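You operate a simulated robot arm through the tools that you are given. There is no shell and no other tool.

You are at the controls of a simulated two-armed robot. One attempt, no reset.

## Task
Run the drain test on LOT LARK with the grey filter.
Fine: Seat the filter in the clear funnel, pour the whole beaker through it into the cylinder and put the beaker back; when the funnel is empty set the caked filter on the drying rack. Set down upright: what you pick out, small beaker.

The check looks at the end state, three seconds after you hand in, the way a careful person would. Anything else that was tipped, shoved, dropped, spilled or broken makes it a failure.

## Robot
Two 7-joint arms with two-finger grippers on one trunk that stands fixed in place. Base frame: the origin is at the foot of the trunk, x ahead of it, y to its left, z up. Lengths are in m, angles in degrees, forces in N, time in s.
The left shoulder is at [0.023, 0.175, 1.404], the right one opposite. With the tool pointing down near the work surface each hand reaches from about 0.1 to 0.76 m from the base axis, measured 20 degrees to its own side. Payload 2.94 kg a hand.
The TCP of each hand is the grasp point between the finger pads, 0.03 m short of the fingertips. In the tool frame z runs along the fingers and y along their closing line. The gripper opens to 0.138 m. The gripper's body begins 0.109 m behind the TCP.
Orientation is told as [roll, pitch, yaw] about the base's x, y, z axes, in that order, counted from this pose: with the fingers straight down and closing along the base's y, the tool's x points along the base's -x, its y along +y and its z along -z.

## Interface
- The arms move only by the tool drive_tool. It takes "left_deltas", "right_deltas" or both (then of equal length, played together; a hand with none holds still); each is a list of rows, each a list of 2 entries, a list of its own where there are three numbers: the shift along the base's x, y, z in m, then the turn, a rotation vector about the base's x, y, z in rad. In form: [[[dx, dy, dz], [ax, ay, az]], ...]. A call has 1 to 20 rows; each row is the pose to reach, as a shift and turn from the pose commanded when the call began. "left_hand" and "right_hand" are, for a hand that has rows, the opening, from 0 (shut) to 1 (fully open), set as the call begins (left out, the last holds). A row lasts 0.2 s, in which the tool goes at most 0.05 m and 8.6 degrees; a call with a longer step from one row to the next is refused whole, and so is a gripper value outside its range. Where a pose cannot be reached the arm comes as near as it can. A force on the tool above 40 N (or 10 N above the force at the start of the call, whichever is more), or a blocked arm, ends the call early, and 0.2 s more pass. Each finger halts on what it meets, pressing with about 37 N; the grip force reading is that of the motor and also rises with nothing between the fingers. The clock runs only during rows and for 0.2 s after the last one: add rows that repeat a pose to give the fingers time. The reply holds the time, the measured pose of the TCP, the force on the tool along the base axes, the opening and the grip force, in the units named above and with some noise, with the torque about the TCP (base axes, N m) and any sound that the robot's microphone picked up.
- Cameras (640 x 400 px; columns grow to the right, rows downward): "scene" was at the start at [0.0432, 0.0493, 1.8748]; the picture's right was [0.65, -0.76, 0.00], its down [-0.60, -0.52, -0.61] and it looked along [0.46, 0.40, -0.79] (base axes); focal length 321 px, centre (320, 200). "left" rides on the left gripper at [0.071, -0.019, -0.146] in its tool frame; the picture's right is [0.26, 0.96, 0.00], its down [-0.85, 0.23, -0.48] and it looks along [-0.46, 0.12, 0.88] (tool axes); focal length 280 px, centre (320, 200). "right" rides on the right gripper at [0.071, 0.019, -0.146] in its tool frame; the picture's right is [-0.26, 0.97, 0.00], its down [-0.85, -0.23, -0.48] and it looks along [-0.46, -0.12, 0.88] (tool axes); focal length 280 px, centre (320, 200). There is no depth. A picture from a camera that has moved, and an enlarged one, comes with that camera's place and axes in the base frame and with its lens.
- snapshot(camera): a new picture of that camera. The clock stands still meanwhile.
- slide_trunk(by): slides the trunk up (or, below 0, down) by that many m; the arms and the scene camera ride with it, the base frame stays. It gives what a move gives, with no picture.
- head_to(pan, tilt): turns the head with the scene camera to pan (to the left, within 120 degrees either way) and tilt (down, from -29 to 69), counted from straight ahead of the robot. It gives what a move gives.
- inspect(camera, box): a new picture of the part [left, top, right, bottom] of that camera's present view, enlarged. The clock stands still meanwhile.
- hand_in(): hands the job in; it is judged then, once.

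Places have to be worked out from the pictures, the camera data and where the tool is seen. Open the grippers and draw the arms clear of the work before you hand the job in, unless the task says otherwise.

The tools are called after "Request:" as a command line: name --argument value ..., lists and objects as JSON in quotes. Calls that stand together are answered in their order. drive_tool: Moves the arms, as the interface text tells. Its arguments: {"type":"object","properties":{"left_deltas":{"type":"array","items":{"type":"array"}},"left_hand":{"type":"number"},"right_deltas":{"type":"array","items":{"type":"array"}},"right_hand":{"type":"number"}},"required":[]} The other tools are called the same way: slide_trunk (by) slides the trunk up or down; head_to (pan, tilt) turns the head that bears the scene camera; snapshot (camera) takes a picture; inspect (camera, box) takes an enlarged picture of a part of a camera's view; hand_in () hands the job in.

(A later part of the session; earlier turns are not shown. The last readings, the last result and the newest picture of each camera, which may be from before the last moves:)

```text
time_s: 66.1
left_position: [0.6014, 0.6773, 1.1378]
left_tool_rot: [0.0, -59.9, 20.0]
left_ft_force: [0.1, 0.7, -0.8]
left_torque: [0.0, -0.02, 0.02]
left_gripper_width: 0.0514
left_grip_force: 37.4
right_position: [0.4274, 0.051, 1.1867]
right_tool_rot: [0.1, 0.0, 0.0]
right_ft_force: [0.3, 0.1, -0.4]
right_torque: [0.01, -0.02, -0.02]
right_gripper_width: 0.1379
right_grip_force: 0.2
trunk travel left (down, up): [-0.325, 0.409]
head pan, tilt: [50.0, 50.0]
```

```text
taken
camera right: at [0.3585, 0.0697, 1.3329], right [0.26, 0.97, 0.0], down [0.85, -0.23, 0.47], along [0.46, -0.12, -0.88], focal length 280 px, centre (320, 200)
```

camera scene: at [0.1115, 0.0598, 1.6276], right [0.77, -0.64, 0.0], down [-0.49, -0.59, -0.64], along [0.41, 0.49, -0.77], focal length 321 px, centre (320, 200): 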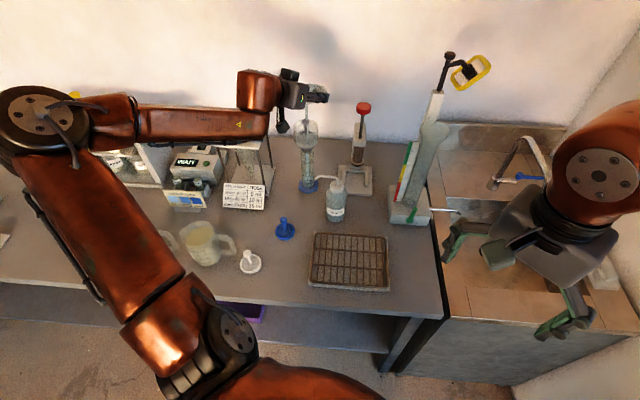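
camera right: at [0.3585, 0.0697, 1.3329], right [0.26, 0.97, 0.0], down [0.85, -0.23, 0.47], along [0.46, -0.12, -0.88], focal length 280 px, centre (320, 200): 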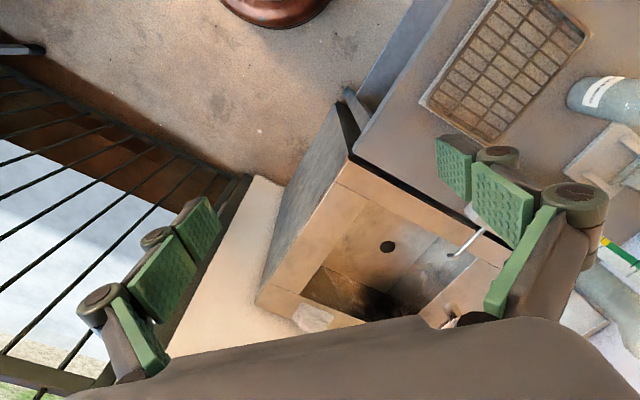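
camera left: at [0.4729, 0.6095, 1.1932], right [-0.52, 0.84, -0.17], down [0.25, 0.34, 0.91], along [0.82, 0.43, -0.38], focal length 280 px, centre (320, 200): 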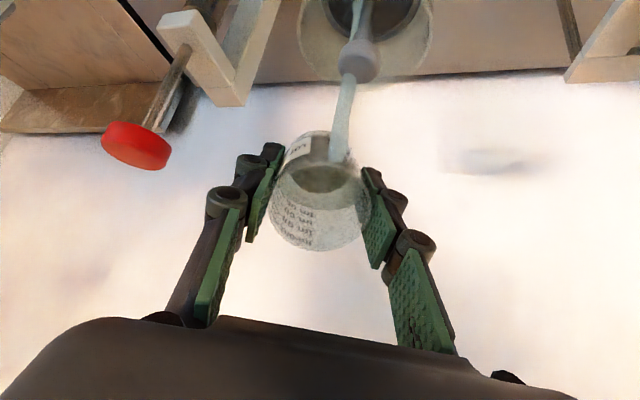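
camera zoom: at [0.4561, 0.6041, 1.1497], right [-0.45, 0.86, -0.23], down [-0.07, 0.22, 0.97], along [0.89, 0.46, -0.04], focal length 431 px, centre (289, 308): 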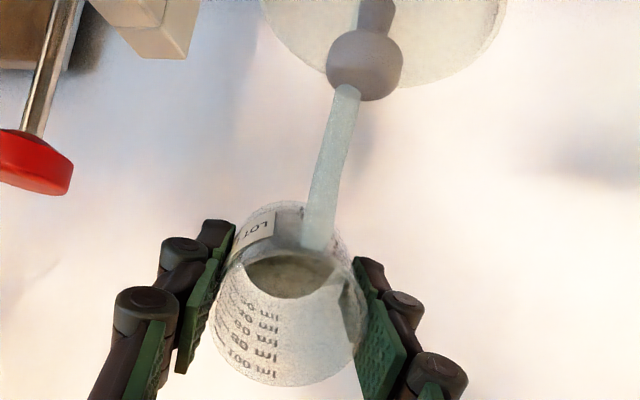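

There is enough room: the forearm stays over y≈0.62, well to the side of and above the cone stand. The camera box under the gripper is the limiting part, so I will keep the tilt below about 118°. I continue slowly from 60° to 80°.

Request:
drive_tool --left_deltas '[[[-0.0003, -0.0001, 0.0005], [0.006, -0.0164, 0]], [[-0.0005, -0.0002, 0.001], [0.012, -0.0328, 0]], [[-0.0008, -0.0003, 0.0015], [0.018, -0.0492, 0]], [[-0.001, -0.0004, 0.002], [0.024, -0.0656, 0]], [[-0.0013, -0.0005, 0.0024], [0.03, -0.082, 0]], [[-0.0016, -0.0006, 0.0029], [0.036, -0.0984, 0]], [[-0.0019, -0.0007, 0.0034], [0.042, -0.1148, 0]], [[-0.0022, -0.0008, 0.0039], [0.048, -0.1312, 0]], [[-0.0025, -0.0009, 0.0044], [0.054, -0.1476, 0]], [[-0.0028, -0.001, 0.0048], [0.06, -0.164, 0]], [[-0.0031, -0.0011, 0.0053], [0.066, -0.1803, 0]], [[-0.0035, -0.0013, 0.0057], [0.072, -0.1967, 0]], [[-0.0038, -0.0014, 0.0062], [0.078, -0.2131, 0]], [[-0.0042, -0.0015, 0.0066], [0.084, -0.2295, 0]], [[-0.0045, -0.0016, 0.007], [0.09, -0.2459, 0]], [[-0.0045, -0.0016, 0.007], [0.09, -0.2459, 0]], [[-0.0045, -0.0016, 0.007], [0.09, -0.2459, 0]]]'

Request:
inspect --camera "scene" --box '[250, 70, 360, 200]'

Request:
inspect --camera "left" --box '[220, 0, 460, 260]'

```text
time_s: 69.7
left_position: [0.5982, 0.6751, 1.145]
left_tool_rot: [0.0, -74.9, 20.0]
left_ft_force: [0.2, -0.7, -0.3]
left_torque: [-0.01, 0.02, 0.0]
left_gripper_width: 0.051
left_grip_force: 37.0
right_position: [0.4284, 0.0508, 1.1873]
right_tool_rot: [0.2, 0.0, 0.1]
right_ft_force: [-0.6, -0.4, 0.5]
right_torque: [-0.02, -0.03, 0.01]
right_gripper_width: 0.1381
right_grip_force: 0.1
trunk travel left (down, up): [-0.325, 0.409]
head pan, tilt: [50.0, 50.0]
```

```text
3.08 times, centred on (305, 135) of scene
camera zoom: at [0.1115, 0.0598, 1.6276], right [0.77, -0.64, 0.0], down [-0.49, -0.59, -0.64], along [0.41, 0.49, -0.77], focal length 988 px, centre (366, 400)
```

zoom: 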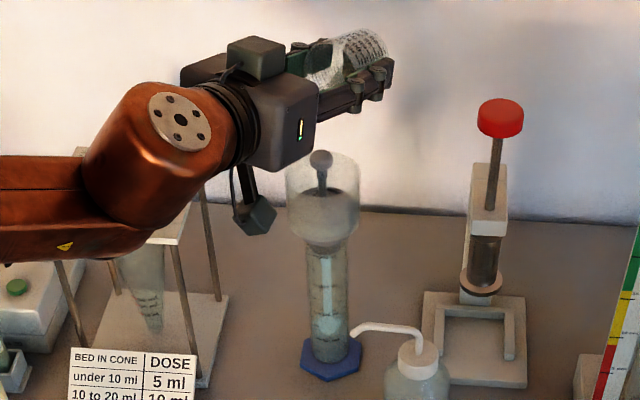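

```text
1.54 times, centred on (340, 130) of left
camera zoom: at [0.4546, 0.6029, 1.1147], right [-0.4, 0.88, -0.25], down [-0.3, 0.13, 0.94], along [0.87, 0.45, 0.21], focal length 431 px, centre (289, 308)
```

zoom: 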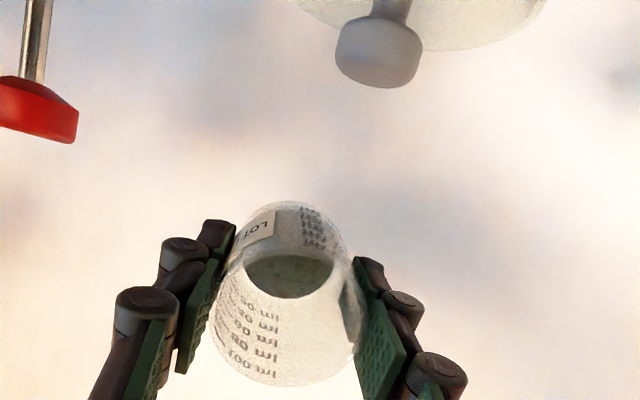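

Most of the liquid is through and the flow has paused at 75°. I continue to 92° to drain the rest, lip fixed.

Request:
drive_tool --left_deltas '[[[-0.0006, -0.0002, 0.0006], [0.009, -0.0246, 0]], [[-0.0012, -0.0004, 0.0012], [0.018, -0.0492, 0]], [[-0.0018, -0.0007, 0.0018], [0.027, -0.0738, 0]], [[-0.0024, -0.0009, 0.0023], [0.036, -0.0984, 0]], [[-0.003, -0.0011, 0.0029], [0.045, -0.123, 0]], [[-0.0036, -0.0013, 0.0034], [0.054, -0.1475, 0]], [[-0.0042, -0.0015, 0.004], [0.063, -0.1721, 0]], [[-0.0048, -0.0018, 0.0045], [0.072, -0.1967, 0]], [[-0.0054, -0.002, 0.0051], [0.081, -0.2213, 0]], [[-0.006, -0.0022, 0.0056], [0.09, -0.2459, 0]], [[-0.0069, -0.0025, 0.0062], [0.102, -0.2787, 0]], [[-0.0069, -0.0025, 0.0062], [0.102, -0.2787, 0]], [[-0.0069, -0.0025, 0.0062], [0.102, -0.2787, 0]], [[-0.0069, -0.0025, 0.0062], [0.102, -0.2787, 0]], [[-0.0069, -0.0025, 0.0062], [0.102, -0.2787, 0]]]'

Request:
inspect --camera "scene" --box '[250, 70, 360, 200]'

Request:
inspect --camera "left" --box '[220, 0, 460, 260]'

```text
time_s: 72.9
left_position: [0.5908, 0.6728, 1.1507]
left_tool_rot: [179.7, -88.1, -159.5]
left_ft_force: [-0.9, -0.6, -0.8]
left_torque: [-0.01, 0.01, -0.02]
left_gripper_width: 0.0508
left_grip_force: 37.1
right_position: [0.4291, 0.0503, 1.1875]
right_tool_rot: [0.1, 0.0, 0.0]
right_ft_force: [0.8, -0.8, 0.4]
right_torque: [-0.02, -0.01, -0.01]
right_gripper_width: 0.1378
right_grip_force: 0.1
trunk travel left (down, up): [-0.325, 0.409]
head pan, tilt: [50.0, 50.0]
```

```text
3.08 times, centred on (305, 135) of scene
camera zoom: at [0.1115, 0.0598, 1.6276], right [0.77, -0.64, 0.0], down [-0.49, -0.59, -0.64], along [0.41, 0.49, -0.77], focal length 988 px, centre (366, 400)
```

zoom: 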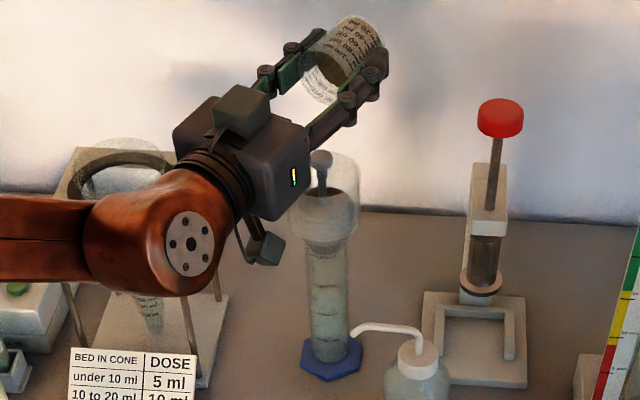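

```text
1.54 times, centred on (340, 130) of left
camera zoom: at [0.4626, 0.6068, 1.0753], right [-0.32, 0.91, -0.26], down [-0.55, 0.04, 0.83], along [0.77, 0.41, 0.49], focal length 431 px, centre (289, 308)
```

zoom: 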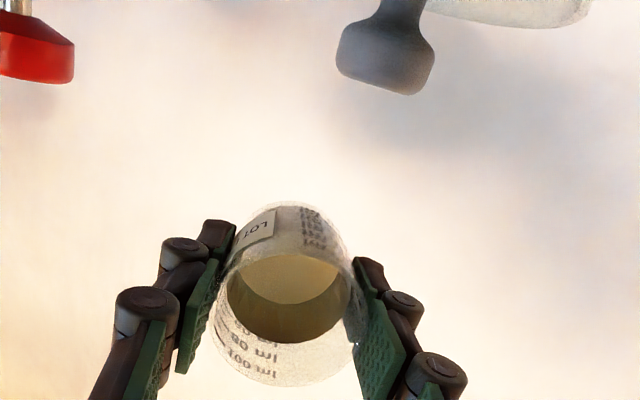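

The tool is at 92° and the stream has stopped, but something tan is still visible inside the beaker. I zoom in on it.

Request:
inspect --camera "left" --box '[280, 120, 380, 220]'

Request:
inspect --camera "scene" --box '[285, 70, 335, 150]'

Request:
inspect --camera "scene" --box '[285, 115, 325, 205]'

```text
4.00 times, centred on (330, 170) of left
camera zoom: at [0.4626, 0.6068, 1.0753], right [-0.32, 0.91, -0.26], down [-0.55, 0.04, 0.83], along [0.77, 0.41, 0.49], focal length 1122 px, centre (280, 320)
```

zoom: 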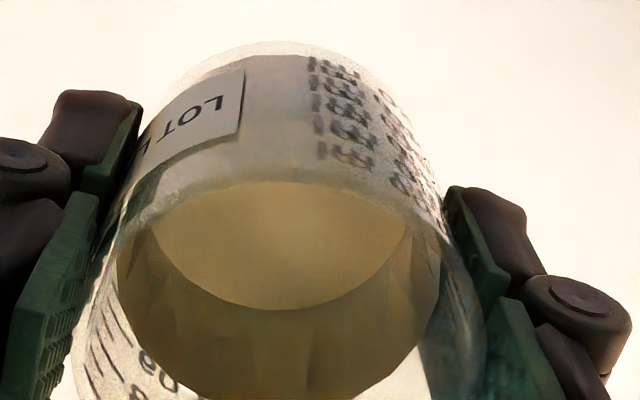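

```text
5.00 times, centred on (310, 110) of scene
camera zoom: at [0.1115, 0.0598, 1.6276], right [0.77, -0.64, 0.0], down [-0.49, -0.59, -0.64], along [0.41, 0.49, -0.77], focal length 1605 px, centre (370, 650)
```

zoom: 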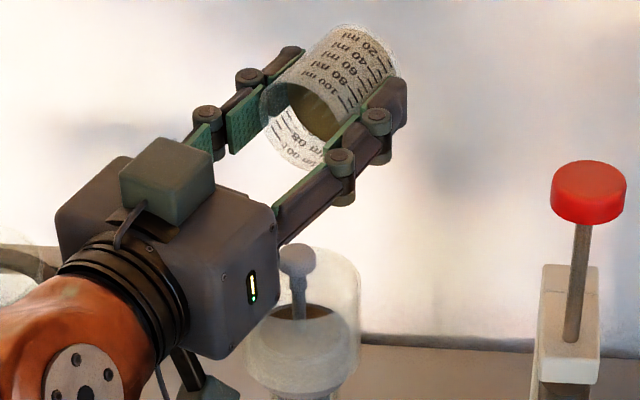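

```text
4.44 times, centred on (305, 160) of scene
camera zoom: at [0.1115, 0.0598, 1.6276], right [0.77, -0.64, 0.0], down [-0.49, -0.59, -0.64], along [0.41, 0.49, -0.77], focal length 1426 px, centre (387, 378)
```

zoom: 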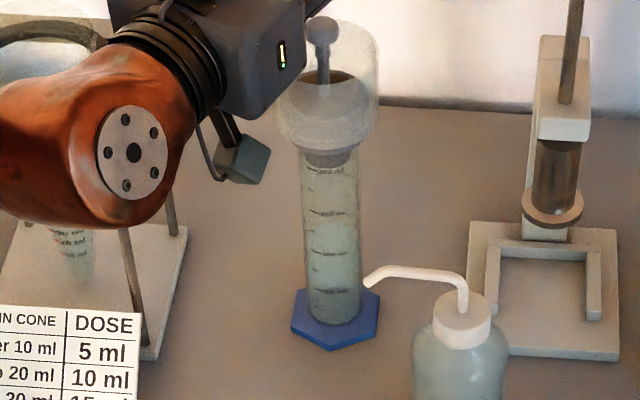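

The liquid is through, and brown cake shows on the filter. The beaker still holds a tan sludge layer, so I tilt on to 115° and hold there so that it slides out too.

Request:
drive_tool --left_deltas '[[[-0.0008, -0.0003, 0.0004], [0.0092, -0.0251, 0]], [[-0.0015, -0.0006, 0.0007], [0.0184, -0.0503, 0]], [[-0.0023, -0.0008, 0.0011], [0.0276, -0.0754, 0]], [[-0.0031, -0.0011, 0.0014], [0.0368, -0.1005, 0]], [[-0.0038, -0.0014, 0.0017], [0.046, -0.1257, 0]], [[-0.0046, -0.0017, 0.002], [0.0552, -0.1508, 0]], [[-0.0054, -0.002, 0.0023], [0.0644, -0.1759, 0]], [[-0.0061, -0.0022, 0.0026], [0.0736, -0.2011, 0]], [[-0.0069, -0.0025, 0.0029], [0.0828, -0.2262, 0]], [[-0.0077, -0.0028, 0.0032], [0.092, -0.2513, 0]], [[-0.0084, -0.0031, 0.0035], [0.1012, -0.2765, 0]], [[-0.0092, -0.0034, 0.0038], [0.1104, -0.3016, 0]], [[-0.01, -0.0036, 0.004], [0.1196, -0.3267, 0]], [[-0.0107, -0.0039, 0.0042], [0.1288, -0.3519, 0]], [[-0.0115, -0.0042, 0.0045], [0.138, -0.377, 0]], [[-0.0115, -0.0042, 0.0045], [0.138, -0.377, 0]], [[-0.0115, -0.0042, 0.0045], [0.138, -0.377, 0]], [[-0.0115, -0.0042, 0.0045], [0.138, -0.377, 0]]]'

Request:
inspect --camera "left" --box '[240, 60, 400, 260]'

Request:
inspect --camera "scene" --box '[250, 60, 350, 190]'

```text
time_s: 76.7
left_position: [0.5789, 0.6687, 1.1557]
left_tool_rot: [180.0, -65.0, -159.9]
left_ft_force: [0.0, 0.4, -1.0]
left_torque: [0.02, 0.04, -0.06]
left_gripper_width: 0.0509
left_grip_force: 37.2
right_position: [0.4281, 0.0498, 1.1881]
right_tool_rot: [0.1, 0.0, -0.1]
right_ft_force: [0.1, -0.1, 0.5]
right_torque: [0.01, -0.01, -0.02]
right_gripper_width: 0.1378
right_grip_force: 0.1
trunk travel left (down, up): [-0.325, 0.409]
head pan, tilt: [50.0, 50.0]
```

```text
2.00 times, centred on (320, 160) of left
camera zoom: at [0.4898, 0.6173, 1.03], right [-0.23, 0.94, -0.24], down [-0.82, -0.05, 0.57], along [0.52, 0.32, 0.79], focal length 561 px, centre (320, 280)
```

zoom: 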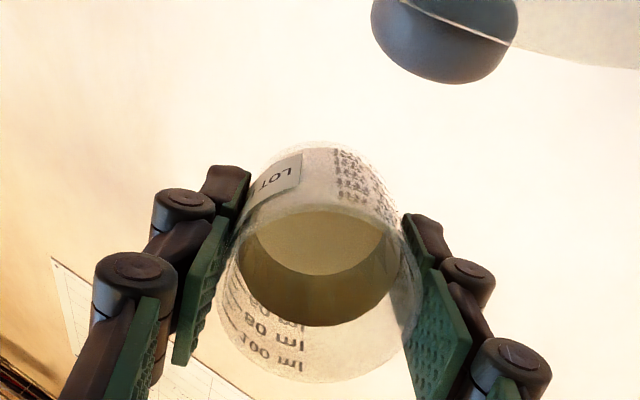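

```text
3.08 times, centred on (300, 125) of scene
camera zoom: at [0.1116, 0.0599, 1.6276], right [0.77, -0.64, 0.0], down [-0.49, -0.59, -0.64], along [0.41, 0.49, -0.77], focal length 988 px, centre (382, 431)
```

zoom: 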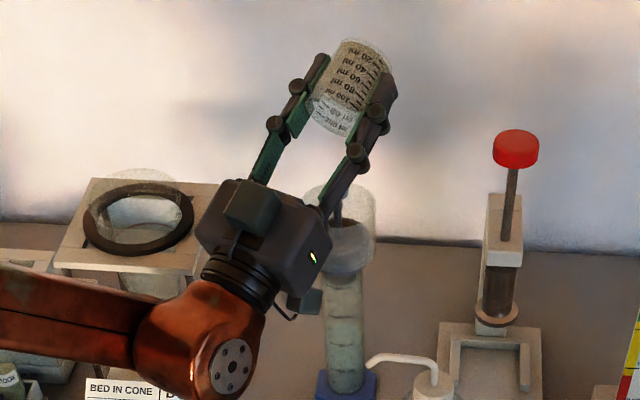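

The tan coating does not move with gravity: it covers the base and also the wall that is now uppermost, so it looks like a wet film rather than free liquid. I hold at 115° for a few seconds to let any drips fall, then compare.

Request:
drive_tool --left_deltas '[[[0, 0, 0], [0, 0, 0]], [[0, 0, 0], [0, 0, 0]], [[0, 0, 0], [0, 0, 0]], [[0, 0, 0], [0, 0, 0]], [[0, 0, 0], [0, 0, 0]], [[0, 0, 0], [0, 0, 0]], [[0, 0, 0], [0, 0, 0]], [[0, 0, 0], [0, 0, 0]], [[0, 0, 0], [0, 0, 0]], [[0, 0, 0], [0, 0, 0]], [[0, 0, 0], [0, 0, 0]], [[0, 0, 0], [0, 0, 0]], [[0, 0, 0], [0, 0, 0]], [[0, 0, 0], [0, 0, 0]], [[0, 0, 0], [0, 0, 0]], [[0, 0, 0], [0, 0, 0]]]'

Request:
inspect --camera "left" --box '[270, 110, 370, 230]'

Request:
inspect --camera "scene" --box '[295, 65, 335, 110]'

Request:
inspect --camera "scene" --box '[285, 110, 325, 205]'

```text
time_s: 80.1
left_position: [0.579, 0.6705, 1.1568]
left_tool_rot: [179.9, -65.1, -159.9]
left_ft_force: [0.8, 0.3, 0.3]
left_torque: [0.02, 0.02, -0.02]
left_gripper_width: 0.051
left_grip_force: 36.5
right_position: [0.4291, 0.0508, 1.1876]
right_tool_rot: [0.1, 0.0, 0.0]
right_ft_force: [0.5, 0.0, -0.6]
right_torque: [-0.02, -0.03, 0.03]
right_gripper_width: 0.1381
right_grip_force: 0.0
trunk travel left (down, up): [-0.325, 0.409]
head pan, tilt: [50.0, 50.0]
```

```text
3.33 times, centred on (320, 170) of left
camera zoom: at [0.4898, 0.6173, 1.03], right [-0.23, 0.94, -0.24], down [-0.82, -0.05, 0.57], along [0.52, 0.32, 0.79], focal length 935 px, centre (320, 300)
```

zoom: 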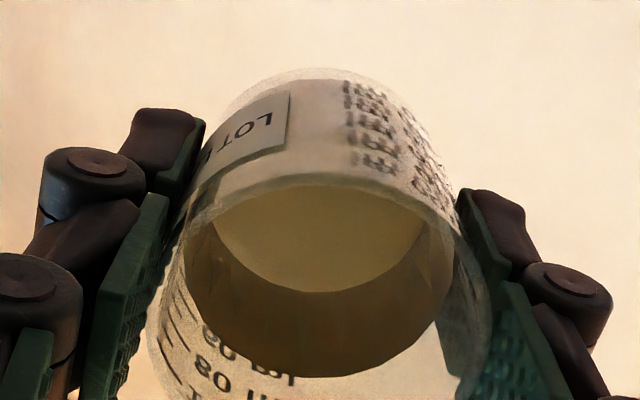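

```text
8.89 times, centred on (315, 88) of scene
camera zoom: at [0.1116, 0.0598, 1.6276], right [0.77, -0.64, 0.0], down [-0.49, -0.59, -0.64], along [0.41, 0.49, -0.77], focal length 2853 px, centre (364, 1200)
```

zoom: 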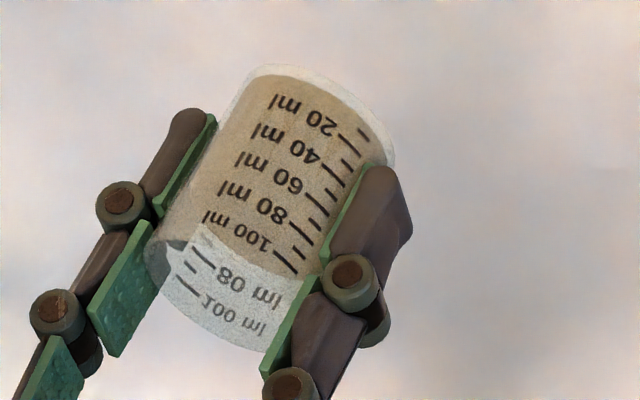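

```text
4.21 times, centred on (305, 158) of scene
camera zoom: at [0.1116, 0.0598, 1.6276], right [0.77, -0.64, 0.0], down [-0.49, -0.59, -0.64], along [0.41, 0.49, -0.77], focal length 1351 px, centre (383, 379)
```

zoom: 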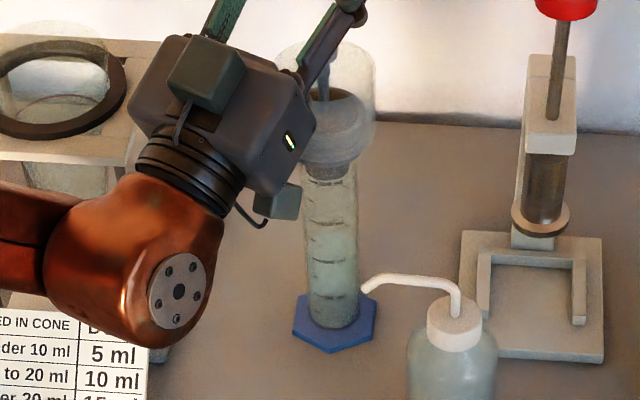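

The tan colour is a residue film on the inner wall up to the old 100 ml level and does not flow, so the beaker is empty. I roll it back upright, with its lip kept over the funnel until past the dripping range.

Request:
drive_tool --left_deltas '[[[0.0031, 0.0011, -0.0007], [-0.036, 0.0983, 0]], [[0.0062, 0.0023, -0.0017], [-0.072, 0.1967, 0]], [[0.0091, 0.0033, -0.0031], [-0.108, 0.295, 0]], [[0.0118, 0.0043, -0.0048], [-0.144, 0.3933, 0]], [[0.0145, 0.0053, -0.0068], [-0.18, 0.4917, 0]], [[0.0168, 0.0062, -0.009], [-0.216, 0.59, 0]], [[0.019, 0.0069, -0.0115], [-0.252, 0.6884, 0]], [[0.0208, 0.0076, -0.0143], [-0.288, 0.7867, 0]], [[0.0224, 0.0082, -0.0172], [-0.324, 0.885, 0]], [[0.0238, 0.0087, -0.0203], [-0.36, 0.9834, 0]], [[0.0248, 0.0091, -0.0235], [-0.396, 1.0817, 0]], [[0.0254, 0.0093, -0.0218], [-0.432, 1.1801, 0]], [[0.0258, 0.0095, -0.0182], [-0.468, 1.2784, 0]], [[0.0258, 0.0095, -0.0136], [-0.504, 1.3767, 0]], [[0.0255, 0.0093, -0.004], [-0.54, 1.4751, 0]], [[0.0255, 0.0093, 0.002], [-0.54, 1.4751, 0]]]'

Request:
inspect --camera "scene" --box '[250, 60, 360, 200]'

Request:
inspect --camera "left" --box '[240, 0, 440, 260]'

```text
time_s: 83.5
left_position: [0.603, 0.6782, 1.1587]
left_tool_rot: [0.0, -25.0, 20.1]
left_ft_force: [1.1, 0.5, 0.3]
left_torque: [-0.01, 0.02, 0.02]
left_gripper_width: 0.0513
left_grip_force: 37.3
right_position: [0.4291, 0.0503, 1.1871]
right_tool_rot: [0.1, -0.1, 0.1]
right_ft_force: [-0.1, -0.4, 0.3]
right_torque: [0.02, -0.03, -0.01]
right_gripper_width: 0.1382
right_grip_force: 0.1
trunk travel left (down, up): [-0.325, 0.409]
head pan, tilt: [50.0, 50.0]
```

```text
2.86 times, centred on (305, 130) of scene
camera zoom: at [0.1107, 0.0594, 1.6277], right [0.77, -0.64, 0.0], down [-0.49, -0.59, -0.64], along [0.41, 0.49, -0.77], focal length 917 px, centre (363, 400)
```

zoom: 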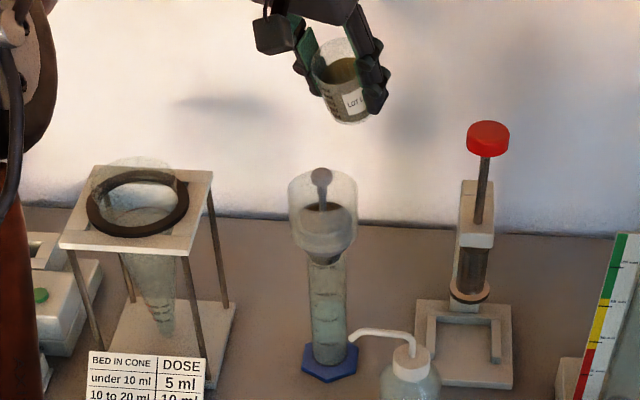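

```text
1.54 times, centred on (340, 130) of left
camera zoom: at [0.493, 0.618, 1.2606], right [-0.55, 0.82, -0.11], down [0.46, 0.41, 0.79], along [0.7, 0.39, -0.6], focal length 431 px, centre (289, 308)
```

zoom: 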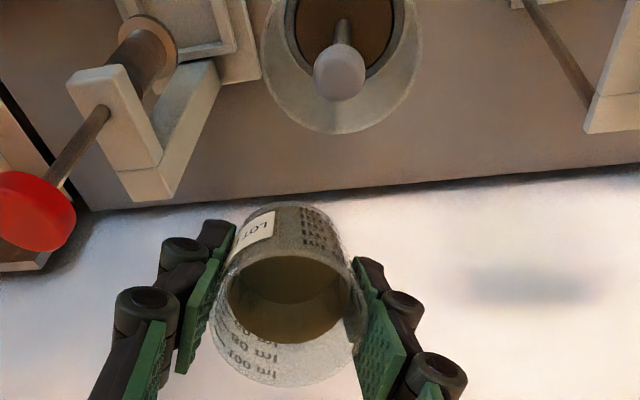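

The filter now carries a brown cake and the funnel looks drained. I bring the beaker back to upright and retreat along the same path.

Request:
drive_tool --left_deltas '[[[-0.012, -0.002, 0.004], [-0.018, 0.049, 0]], [[-0.025, -0.004, 0.006], [-0.037, 0.1, 0]], [[-0.04, -0.0062, 0.006], [-0.058, 0.158, 0]], [[-0.055, -0.0086, 0.006], [-0.08, 0.218, 0]], [[-0.07, -0.011, 0.006], [-0.102, 0.279, 0]], [[-0.085, -0.0133, 0.006], [-0.124, 0.339, 0]], [[-0.1042, -0.0163, 0.006], [-0.15, 0.4097, 0]], [[-0.13, -0.018, 0.006], [-0.15, 0.4097, 0]], [[-0.16, -0.02, 0.004], [-0.15, 0.4097, 0]], [[-0.19, -0.022, -0.006], [-0.15, 0.4097, 0]], [[-0.22, -0.024, -0.022], [-0.15, 0.4097, 0]], [[-0.25, -0.026, -0.042], [-0.15, 0.4097, 0]], [[-0.275, -0.028, -0.058], [-0.15, 0.4097, 0]], [[-0.285, -0.0295, -0.068], [-0.15, 0.4097, 0]], [[-0.285, -0.0295, -0.07], [-0.15, 0.4097, 0]]]'

Request:
snapshot --camera "left"

Request:
snapshot --camera "scene"

```text
time_s: 86.7
left_position: [0.3177, 0.6472, 1.0877]
left_tool_rot: [0.0, 0.0, 20.0]
left_ft_force: [-0.5, 0.0, 0.1]
left_torque: [-0.02, -0.02, 0.01]
left_gripper_width: 0.0509
left_grip_force: 36.6
right_position: [0.4281, 0.0513, 1.1871]
right_tool_rot: [0.0, -0.1, 0.1]
right_ft_force: [0.0, 0.4, -0.2]
right_torque: [0.02, 0.01, 0.01]
right_gripper_width: 0.1378
right_grip_force: 0.0
trunk travel left (down, up): [-0.325, 0.409]
head pan, tilt: [50.0, 50.0]
```

```text
taken
camera left: at [0.2586, 0.6062, 1.2341], right [-0.58, 0.82, 0.0], down [0.72, 0.51, 0.47], along [0.39, 0.27, -0.88], focal length 280 px, centre (320, 200)
```

left: 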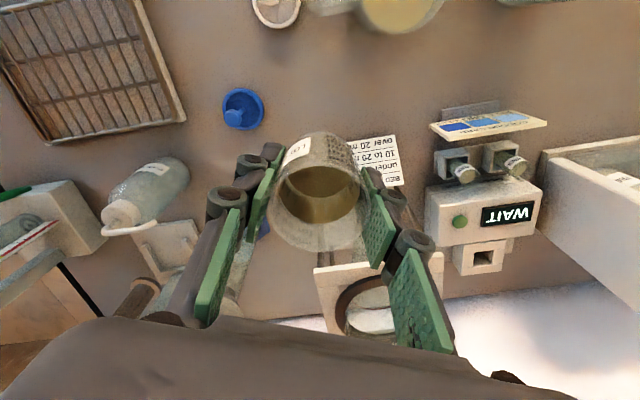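

```text
taken
camera scene: at [0.1115, 0.0596, 1.6276], right [0.77, -0.64, 0.0], down [-0.49, -0.59, -0.64], along [0.41, 0.49, -0.77], focal length 321 px, centre (320, 200)
```

scene: 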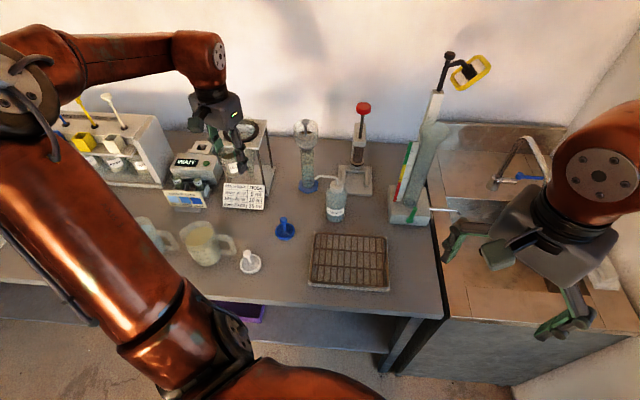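

I lower the beaker onto its original spot at (0.318, 0.648), slowing down for the last centimetre.

Request:
drive_tool --left_deltas '[[[0.0002, 0.0011, -0.01], [0, 0, 0]], [[0.0002, 0.0011, -0.03], [0, 0, 0]], [[0.0002, 0.0011, -0.06], [0, 0, 0]], [[0.0002, 0.0011, -0.095], [0, 0, 0]], [[0.0002, 0.0011, -0.13], [0, 0, 0]], [[0.0002, 0.0011, -0.165], [0, 0, 0]], [[0.0002, 0.0011, -0.195], [0, 0, 0]], [[0.0002, 0.0011, -0.215], [0, 0, 0]], [[0.0002, 0.0011, -0.228], [0, 0, 0]], [[0.0002, 0.0011, -0.235], [0, 0, 0]], [[0.0002, 0.0011, -0.239], [0, 0, 0]], [[0.0002, 0.0011, -0.241], [0, 0, 0]], [[0.0002, 0.0011, -0.241], [0, 0, 0]]]'

Request:
inspect --camera "scene" --box '[200, 150, 290, 260]'

Request:
inspect --camera "left" --box '[220, 90, 420, 280]'

```text
time_s: 89.5
left_position: [0.3182, 0.6476, 0.8464]
left_tool_rot: [-0.1, 0.1, 20.1]
left_ft_force: [-0.3, 0.7, -0.5]
left_torque: [0.02, 0.01, 0.02]
left_gripper_width: 0.051
left_grip_force: 36.6
right_position: [0.4287, 0.0502, 1.1873]
right_tool_rot: [0.1, -0.1, 0.0]
right_ft_force: [-0.2, 0.4, 0.1]
right_torque: [0.01, 0.02, 0.0]
right_gripper_width: 0.138
right_grip_force: 0.1
trunk travel left (down, up): [-0.325, 0.409]
head pan, tilt: [50.0, 50.0]
```

```text
3.64 times, centred on (245, 205) of scene
camera zoom: at [0.1114, 0.0597, 1.6276], right [0.77, -0.64, 0.0], down [-0.49, -0.59, -0.64], along [0.41, 0.49, -0.77], focal length 1167 px, centre (593, 182)
```

zoom: 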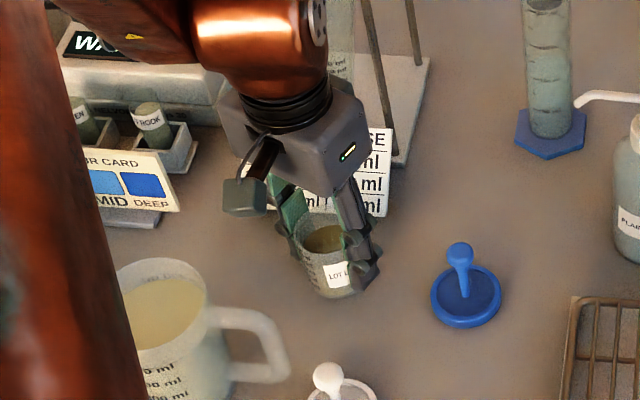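

```text
2.11 times, centred on (320, 185) of left
camera zoom: at [0.2583, 0.6071, 0.9923], right [-0.58, 0.82, 0.0], down [0.72, 0.51, 0.47], along [0.39, 0.27, -0.88], focal length 590 px, centre (320, 232)
```

zoom: 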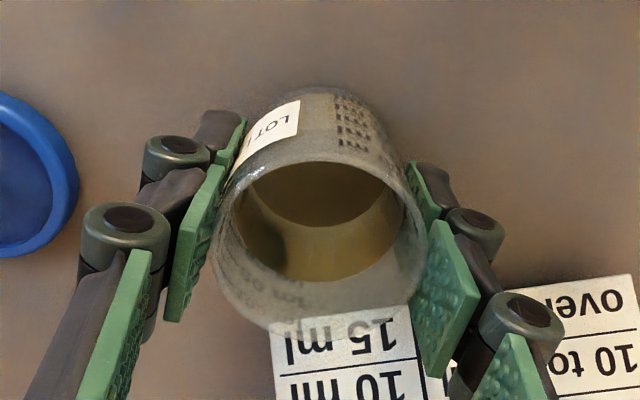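

I am about 1.8 mm above the pick-up height with no contact yet, so I lower gently the last 2 mm.

Request:
drive_tool --left_deltas '[[[0, 0, -0.0008], [0, 0, 0]], [[0, 0, -0.0016], [0, 0, 0]], [[0, 0, -0.0022], [0, 0, 0]], [[0, 0, -0.0022], [0, 0, 0]]]'

```text
time_s: 90.5
left_position: [0.3187, 0.6485, 0.8445]
left_tool_rot: [-0.1, 0.1, 20.0]
left_ft_force: [0.0, 0.0, 0.6]
left_torque: [-0.01, 0.05, 0.01]
left_gripper_width: 0.0507
left_grip_force: 37.3
right_position: [0.4291, 0.0508, 1.1869]
right_tool_rot: [0.1, 0.0, 0.1]
right_ft_force: [-0.8, -0.9, -0.7]
right_torque: [-0.01, -0.04, -0.01]
right_gripper_width: 0.138
right_grip_force: 0.1
trunk travel left (down, up): [-0.325, 0.409]
head pan, tilt: [50.0, 50.0]
```

The height now matches the pick-up height. I press 1 mm further to confirm contact.

Request:
drive_tool --left_deltas '[[[0, 0, -0.0006], [0, 0, 0]], [[0, 0, -0.0012], [0, 0, 0]], [[0, 0, -0.0012], [0, 0, 0]]]'

```text
time_s: 91.3
left_position: [0.3205, 0.6498, 0.8448]
left_tool_rot: [0.0, 0.0, 20.1]
left_ft_force: [-0.7, -1.7, 8.4]
left_torque: [-0.08, 0.09, 0.0]
left_gripper_width: 0.0508
left_grip_force: 36.6
right_position: [0.4288, 0.0492, 1.1876]
right_tool_rot: [0.1, 0.0, 0.0]
right_ft_force: [-0.7, -0.1, -0.4]
right_torque: [0.02, 0.02, -0.03]
right_gripper_width: 0.1382
right_grip_force: 0.0
trunk travel left (down, up): [-0.325, 0.409]
head pan, tilt: [50.0, 50.0]
```

Contact is confirmed (8 N upward). I ease off half a millimetre and open the gripper.

Request:
drive_tool --left_deltas '[[[0, 0, 0.0008], [0, 0, 0]], [[0, 0, 0.0008], [0, 0, 0]], [[0, 0, 0.0008], [0, 0, 0]], [[0, 0, 0.0008], [0, 0, 0]], [[0, 0, 0.0008], [0, 0, 0]]]' --left_hand 0.65

Request:
inspect --camera "left" --box '[220, 90, 420, 280]'

Request:
inspect --camera "scene" --box '[200, 150, 290, 260]'

```text
time_s: 92.5
left_position: [0.3209, 0.6502, 0.8445]
left_tool_rot: [-0.1, 0.1, 20.2]
left_ft_force: [0.4, -0.3, -0.8]
left_torque: [-0.01, 0.02, -0.01]
left_gripper_width: 0.0899
left_grip_force: 0.1
right_position: [0.4283, 0.0508, 1.188]
right_tool_rot: [0.1, 0.0, -0.1]
right_ft_force: [0.8, 0.0, 0.0]
right_torque: [0.02, 0.0, 0.03]
right_gripper_width: 0.1378
right_grip_force: 0.0
trunk travel left (down, up): [-0.325, 0.409]
head pan, tilt: [50.0, 50.0]
```

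```text
2.11 times, centred on (320, 185) of left
camera zoom: at [0.2605, 0.6085, 0.9911], right [-0.58, 0.82, 0.0], down [0.72, 0.51, 0.47], along [0.39, 0.27, -0.88], focal length 590 px, centre (320, 232)
```

zoom: 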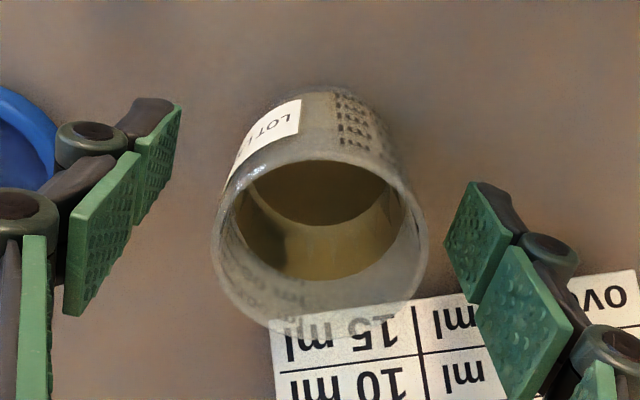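

```text
3.64 times, centred on (245, 205) of scene
camera zoom: at [0.1116, 0.0599, 1.6276], right [0.77, -0.64, 0.0], down [-0.49, -0.59, -0.64], along [0.41, 0.49, -0.77], focal length 1167 px, centre (593, 182)
```

zoom: 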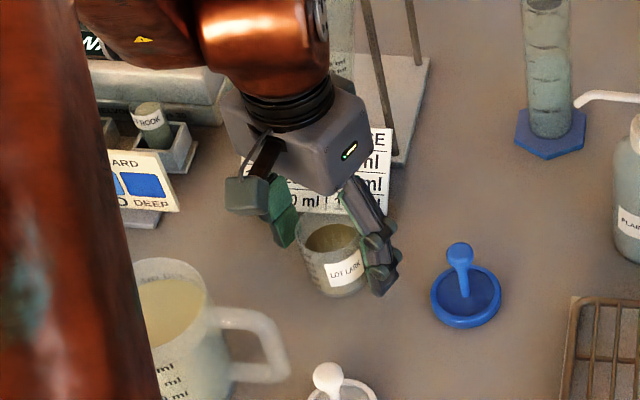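

The beaker is back, upright and free. I raise the hand straight up and go back over the funnel with yaw 0 to check that it has drained.

Request:
drive_tool --left_deltas '[[[0, 0, 0.02], [0, 0, 0]], [[0, 0, 0.05], [0, 0, 0]], [[0, 0, 0.09], [0, 0, 0]], [[0, 0, 0.13], [0, 0, 0]], [[0, 0, 0.17], [0, 0, 0]], [[0, 0, 0.21], [0, 0, 0]], [[0, 0, 0.25], [0, 0, 0]], [[0.03, 0, 0.29], [0, 0, -0.07]], [[0.065, 0.002, 0.32], [0, 0, -0.14]], [[0.1, 0.004, 0.34], [0, 0, -0.21]], [[0.135, 0.006, 0.35], [0, 0, -0.28]], [[0.165, 0.008, 0.35], [0, 0, -0.35]], [[0.165, 0.008, 0.35], [0, 0, -0.35]]]'

Request:
snapshot --camera "left"

Request:
snapshot --camera "scene"

```text
time_s: 95.3
left_position: [0.4859, 0.6569, 1.1935]
left_tool_rot: [-0.1, 0.0, 0.0]
left_ft_force: [0.4, -0.3, 0.0]
left_torque: [0.03, -0.02, -0.02]
left_gripper_width: 0.0897
left_grip_force: 0.0
right_position: [0.427, 0.0506, 1.1879]
right_tool_rot: [0.1, 0.0, 0.1]
right_ft_force: [-0.6, 0.3, 0.7]
right_torque: [0.01, -0.02, 0.0]
right_gripper_width: 0.138
right_grip_force: 0.1
trunk travel left (down, up): [-0.325, 0.409]
head pan, tilt: [50.0, 50.0]
```

```text
taken
camera left: at [0.4148, 0.6393, 1.339], right [-0.26, 0.97, 0.0], down [0.85, 0.23, 0.48], along [0.46, 0.12, -0.88], focal length 280 px, centre (320, 200)
```

left: 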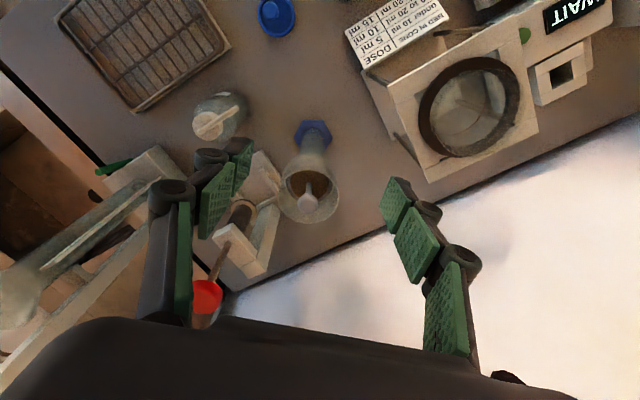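

```text
taken
camera scene: at [0.1104, 0.0596, 1.6278], right [0.77, -0.64, 0.0], down [-0.49, -0.59, -0.64], along [0.41, 0.49, -0.77], focal length 321 px, centre (320, 200)
```

scene: 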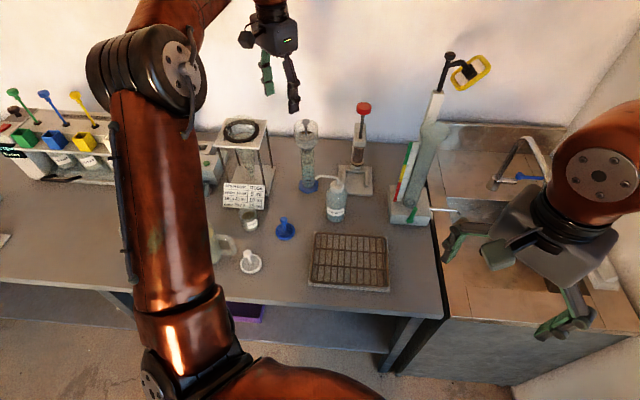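

I zoom into the funnel from both cameras to see whether it is drained and where the knob is.

Request:
inspect --camera "left" --box '[265, 110, 355, 240]'

Request:
inspect --camera "scene" --box '[285, 110, 325, 200]'

Request:
inspect --camera "scene" --box '[285, 110, 325, 150]'

Request:
inspect --camera "scene" --box '[220, 195, 280, 250]'

```text
3.08 times, centred on (310, 175) of left
camera zoom: at [0.4148, 0.6393, 1.339], right [-0.26, 0.97, 0.0], down [0.85, 0.23, 0.48], along [0.46, 0.12, -0.88], focal length 863 px, centre (351, 277)
```

zoom: 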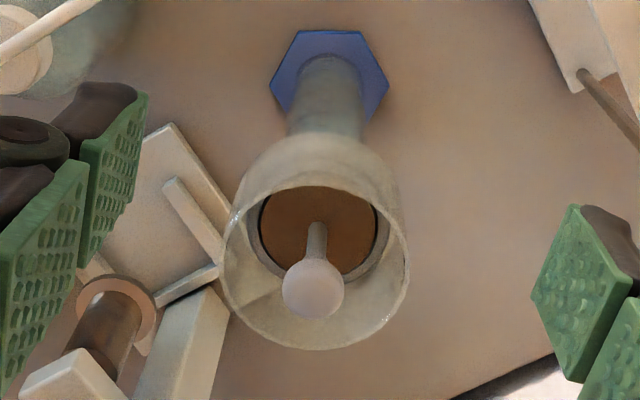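

```text
4.44 times, centred on (305, 155) of scene
camera zoom: at [0.1104, 0.0596, 1.6278], right [0.77, -0.64, 0.0], down [-0.49, -0.59, -0.64], along [0.41, 0.49, -0.77], focal length 1426 px, centre (387, 400)
```

zoom: 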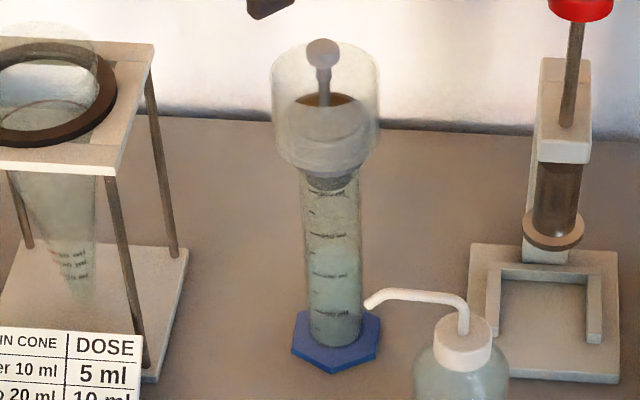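

```text
10.00 times, centred on (305, 130) of scene
camera zoom: at [0.1104, 0.0596, 1.6278], right [0.77, -0.64, 0.0], down [-0.49, -0.59, -0.64], along [0.41, 0.49, -0.77], focal length 3210 px, centre (470, 900)
```

zoom: 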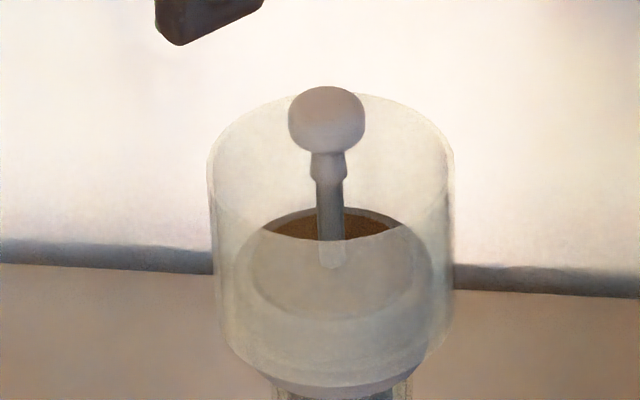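

```text
7.27 times, centred on (250, 222) of scene
camera zoom: at [0.1104, 0.0596, 1.6278], right [0.77, -0.64, 0.0], down [-0.49, -0.59, -0.64], along [0.41, 0.49, -0.77], focal length 2334 px, centre (829, 36)
```

zoom: 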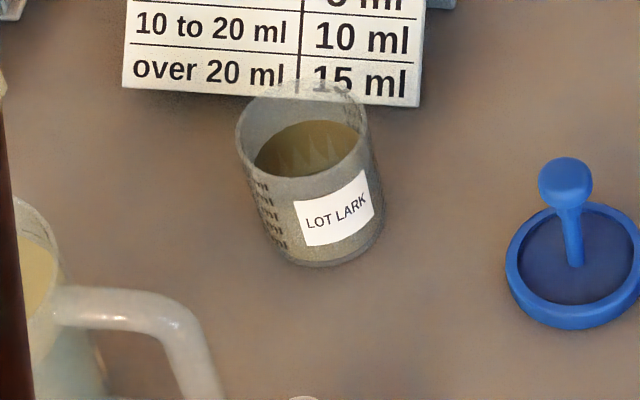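

The funnel holds no liquid, only a brown cake on the filter; the filtrate is in the cylinder and the beaker stands upright. The knob is at about (0.5625, 0.665, 1.073), so I position the hand above it with a narrow opening.

Request:
drive_tool --left_deltas '[[[0.025, 0.0026, 0], [0, 0, 0]], [[0.05, 0.0052, 0], [0, 0, 0]], [[0.0766, 0.0079, -0.01], [0, 0, 0]], [[0.0766, 0.0079, -0.035], [0, 0, 0]], [[0.0766, 0.0079, -0.055], [0, 0, 0]], [[0.0766, 0.0079, -0.055], [0, 0, 0]]]' --left_hand 0.28

Request:
inspect --camera "left" --box '[240, 70, 400, 230]'

Request:
inspect --camera "scene" --box '[285, 90, 325, 150]'

```text
time_s: 96.7
left_position: [0.5606, 0.6658, 1.1378]
left_tool_rot: [-0.1, 0.1, -0.1]
left_ft_force: [-0.1, 0.3, -0.5]
left_torque: [-0.02, -0.01, -0.01]
left_gripper_width: 0.0386
left_grip_force: 0.1
right_position: [0.4294, 0.0502, 1.1883]
right_tool_rot: [0.1, 0.1, 0.0]
right_ft_force: [-0.3, -0.4, 0.2]
right_torque: [-0.02, -0.02, 0.02]
right_gripper_width: 0.1378
right_grip_force: 0.1
trunk travel left (down, up): [-0.325, 0.409]
head pan, tilt: [50.0, 50.0]
```

```text
2.50 times, centred on (320, 150) of left
camera zoom: at [0.4886, 0.6473, 1.2835], right [-0.26, 0.96, 0.0], down [0.85, 0.23, 0.47], along [0.46, 0.12, -0.88], focal length 701 px, centre (320, 325)
```

zoom: 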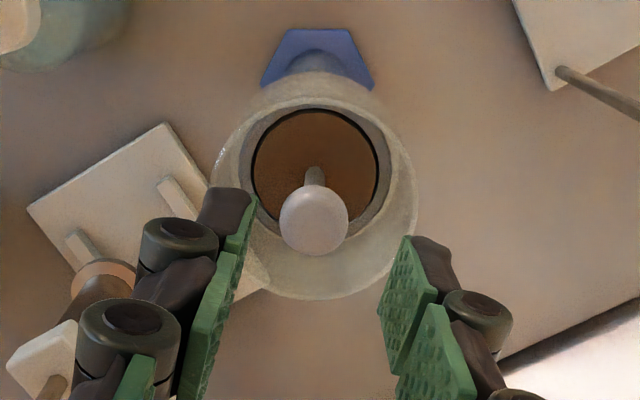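

```text
6.67 times, centred on (305, 120) of scene
camera zoom: at [0.1116, 0.0606, 1.6276], right [0.77, -0.64, 0.0], down [-0.49, -0.59, -0.64], along [0.41, 0.49, -0.77], focal length 2140 px, centre (420, 733)
```

zoom: 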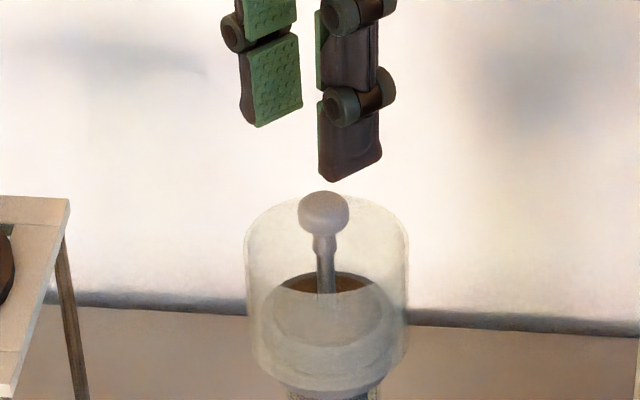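

The knob is at (0.562, 0.6654), right below the fingers. I descend to TCP z 1.087, which puts the fingertips about level with the funnel rim, and check before closing.

Request:
drive_tool --left_deltas '[[[0.0014, -0.0004, -0.01], [0, 0, 0]], [[0.0014, -0.0004, -0.022], [0, 0, 0]], [[0.0014, -0.0004, -0.034], [0, 0, 0]], [[0.0014, -0.0004, -0.045], [0, 0, 0]], [[0.0014, -0.0004, -0.051], [0, 0, 0]], [[0.0014, -0.0004, -0.051], [0, 0, 0]]]'

Request:
inspect --camera "left" --box '[240, 90, 400, 250]'

Request:
inspect --camera "scene" --box '[285, 90, 325, 150]'

```text
time_s: 98.1
left_position: [0.5627, 0.6661, 1.088]
left_tool_rot: [-0.1, 0.1, 0.0]
left_ft_force: [0.5, 0.1, 0.4]
left_torque: [-0.02, -0.02, -0.03]
left_gripper_width: 0.0385
left_grip_force: 0.0
right_position: [0.4297, 0.0511, 1.189]
right_tool_rot: [0.1, 0.1, 0.0]
right_ft_force: [-0.2, 0.5, 0.2]
right_torque: [0.03, -0.03, 0.0]
right_gripper_width: 0.1379
right_grip_force: 0.0
trunk travel left (down, up): [-0.325, 0.409]
head pan, tilt: [50.0, 50.0]
```

```text
2.50 times, centred on (320, 170) of left
camera zoom: at [0.4902, 0.6478, 1.2341], right [-0.26, 0.96, 0.0], down [0.85, 0.23, 0.47], along [0.46, 0.12, -0.88], focal length 701 px, centre (320, 275)
```

zoom: 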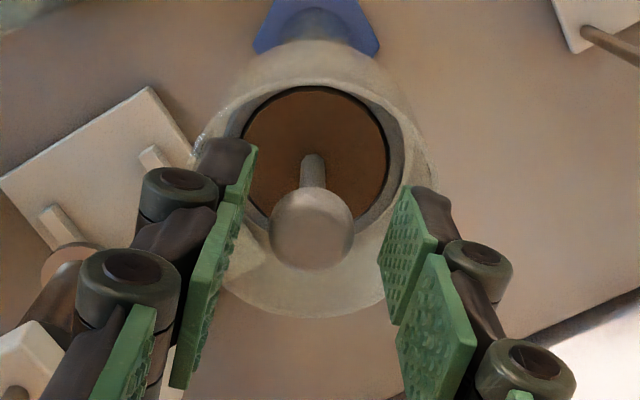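

```text
6.67 times, centred on (305, 120) of scene
camera zoom: at [0.1116, 0.0599, 1.6276], right [0.77, -0.64, 0.0], down [-0.49, -0.59, -0.64], along [0.41, 0.49, -0.77], focal length 2140 px, centre (420, 733)
```

zoom: 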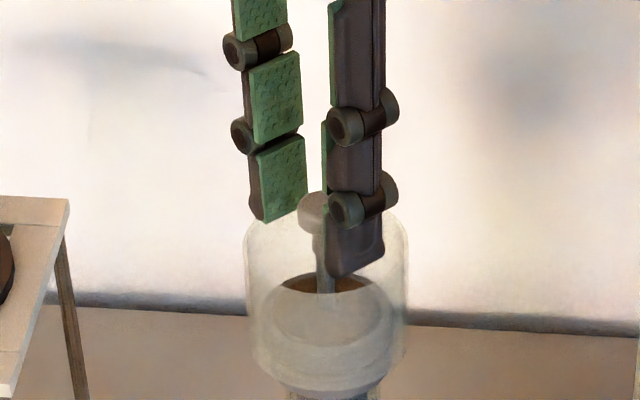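

The knob is between the pads, so I close on it.

Request:
drive_tool --left_deltas '[[[0, -0.001, 0], [0, 0, 0]], [[0, -0.001, 0], [0, 0, 0]], [[0, -0.001, 0], [0, 0, 0]], [[0, -0.001, 0], [0, 0, 0]]]' --left_hand 0.0

Request:
inspect --camera "scene" --box '[285, 90, 325, 150]'

```text
time_s: 99.1
left_position: [0.5619, 0.6647, 1.0877]
left_tool_rot: [-0.1, 0.2, 0.0]
left_ft_force: [-1.2, 0.8, 0.2]
left_torque: [0.0, -0.02, -0.01]
left_gripper_width: 0.02
left_grip_force: 36.6
right_position: [0.4273, 0.0505, 1.1887]
right_tool_rot: [0.1, 0.1, -0.1]
right_ft_force: [-0.3, 1.1, 0.6]
right_torque: [-0.01, 0.01, -0.01]
right_gripper_width: 0.138
right_grip_force: 0.1
trunk travel left (down, up): [-0.325, 0.409]
head pan, tilt: [50.0, 50.0]
```

```text
6.67 times, centred on (305, 120) of scene
camera zoom: at [0.1118, 0.06, 1.6276], right [0.77, -0.64, 0.0], down [-0.49, -0.59, -0.64], along [0.41, 0.49, -0.77], focal length 2140 px, centre (420, 733)
```

zoom: 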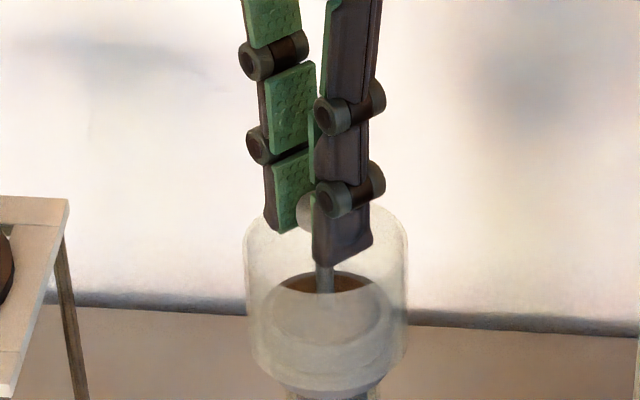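

The knob is held. I lift slowly by 2 cm and check that the funnel stays behind.

Request:
drive_tool --left_deltas '[[[0, 0, 0.004], [0, 0, 0]], [[0, 0, 0.008], [0, 0, 0]], [[0, 0, 0.012], [0, 0, 0]], [[0, 0, 0.016], [0, 0, 0]], [[0, 0, 0.02], [0, 0, 0]], [[0, 0, 0.02], [0, 0, 0]]]'

Request:
inspect --camera "scene" --box '[285, 90, 325, 150]'

Request:
inspect --camera "left" --box '[240, 70, 400, 230]'

```text
time_s: 100.5
left_position: [0.5641, 0.6657, 1.1089]
left_tool_rot: [-0.2, 0.1, 0.1]
left_ft_force: [-0.5, 0.8, -0.8]
left_torque: [0.01, 0.02, -0.01]
left_gripper_width: 0.02
left_grip_force: 37.4
right_position: [0.4282, 0.0503, 1.1873]
right_tool_rot: [0.2, 0.2, 0.0]
right_ft_force: [0.3, -0.4, 0.0]
right_torque: [0.02, 0.0, 0.0]
right_gripper_width: 0.1378
right_grip_force: 0.2
trunk travel left (down, up): [-0.325, 0.409]
head pan, tilt: [50.0, 50.0]
```

```text
6.67 times, centred on (305, 120) of scene
camera zoom: at [0.1117, 0.06, 1.6276], right [0.77, -0.64, 0.0], down [-0.49, -0.59, -0.64], along [0.41, 0.49, -0.77], focal length 2140 px, centre (420, 733)
```

zoom: 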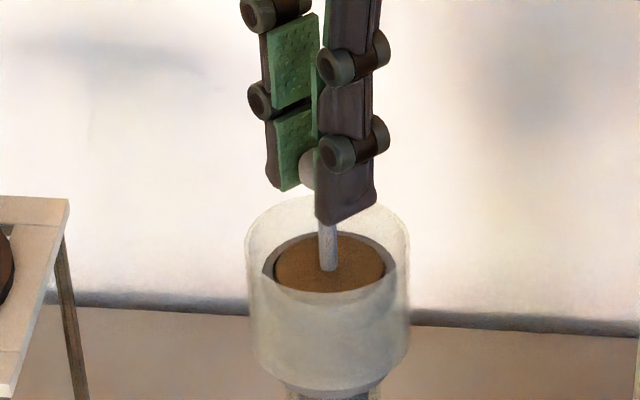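

```text
2.50 times, centred on (320, 150) of left
camera zoom: at [0.4927, 0.6464, 1.2545], right [-0.26, 0.97, 0.0], down [0.85, 0.23, 0.47], along [0.46, 0.12, -0.88], focal length 701 px, centre (320, 325)
```

zoom: 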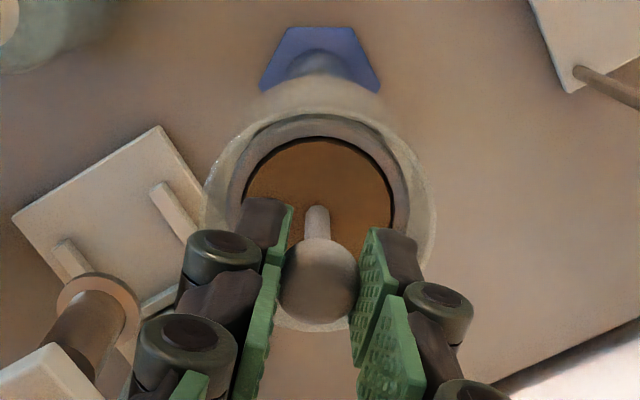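

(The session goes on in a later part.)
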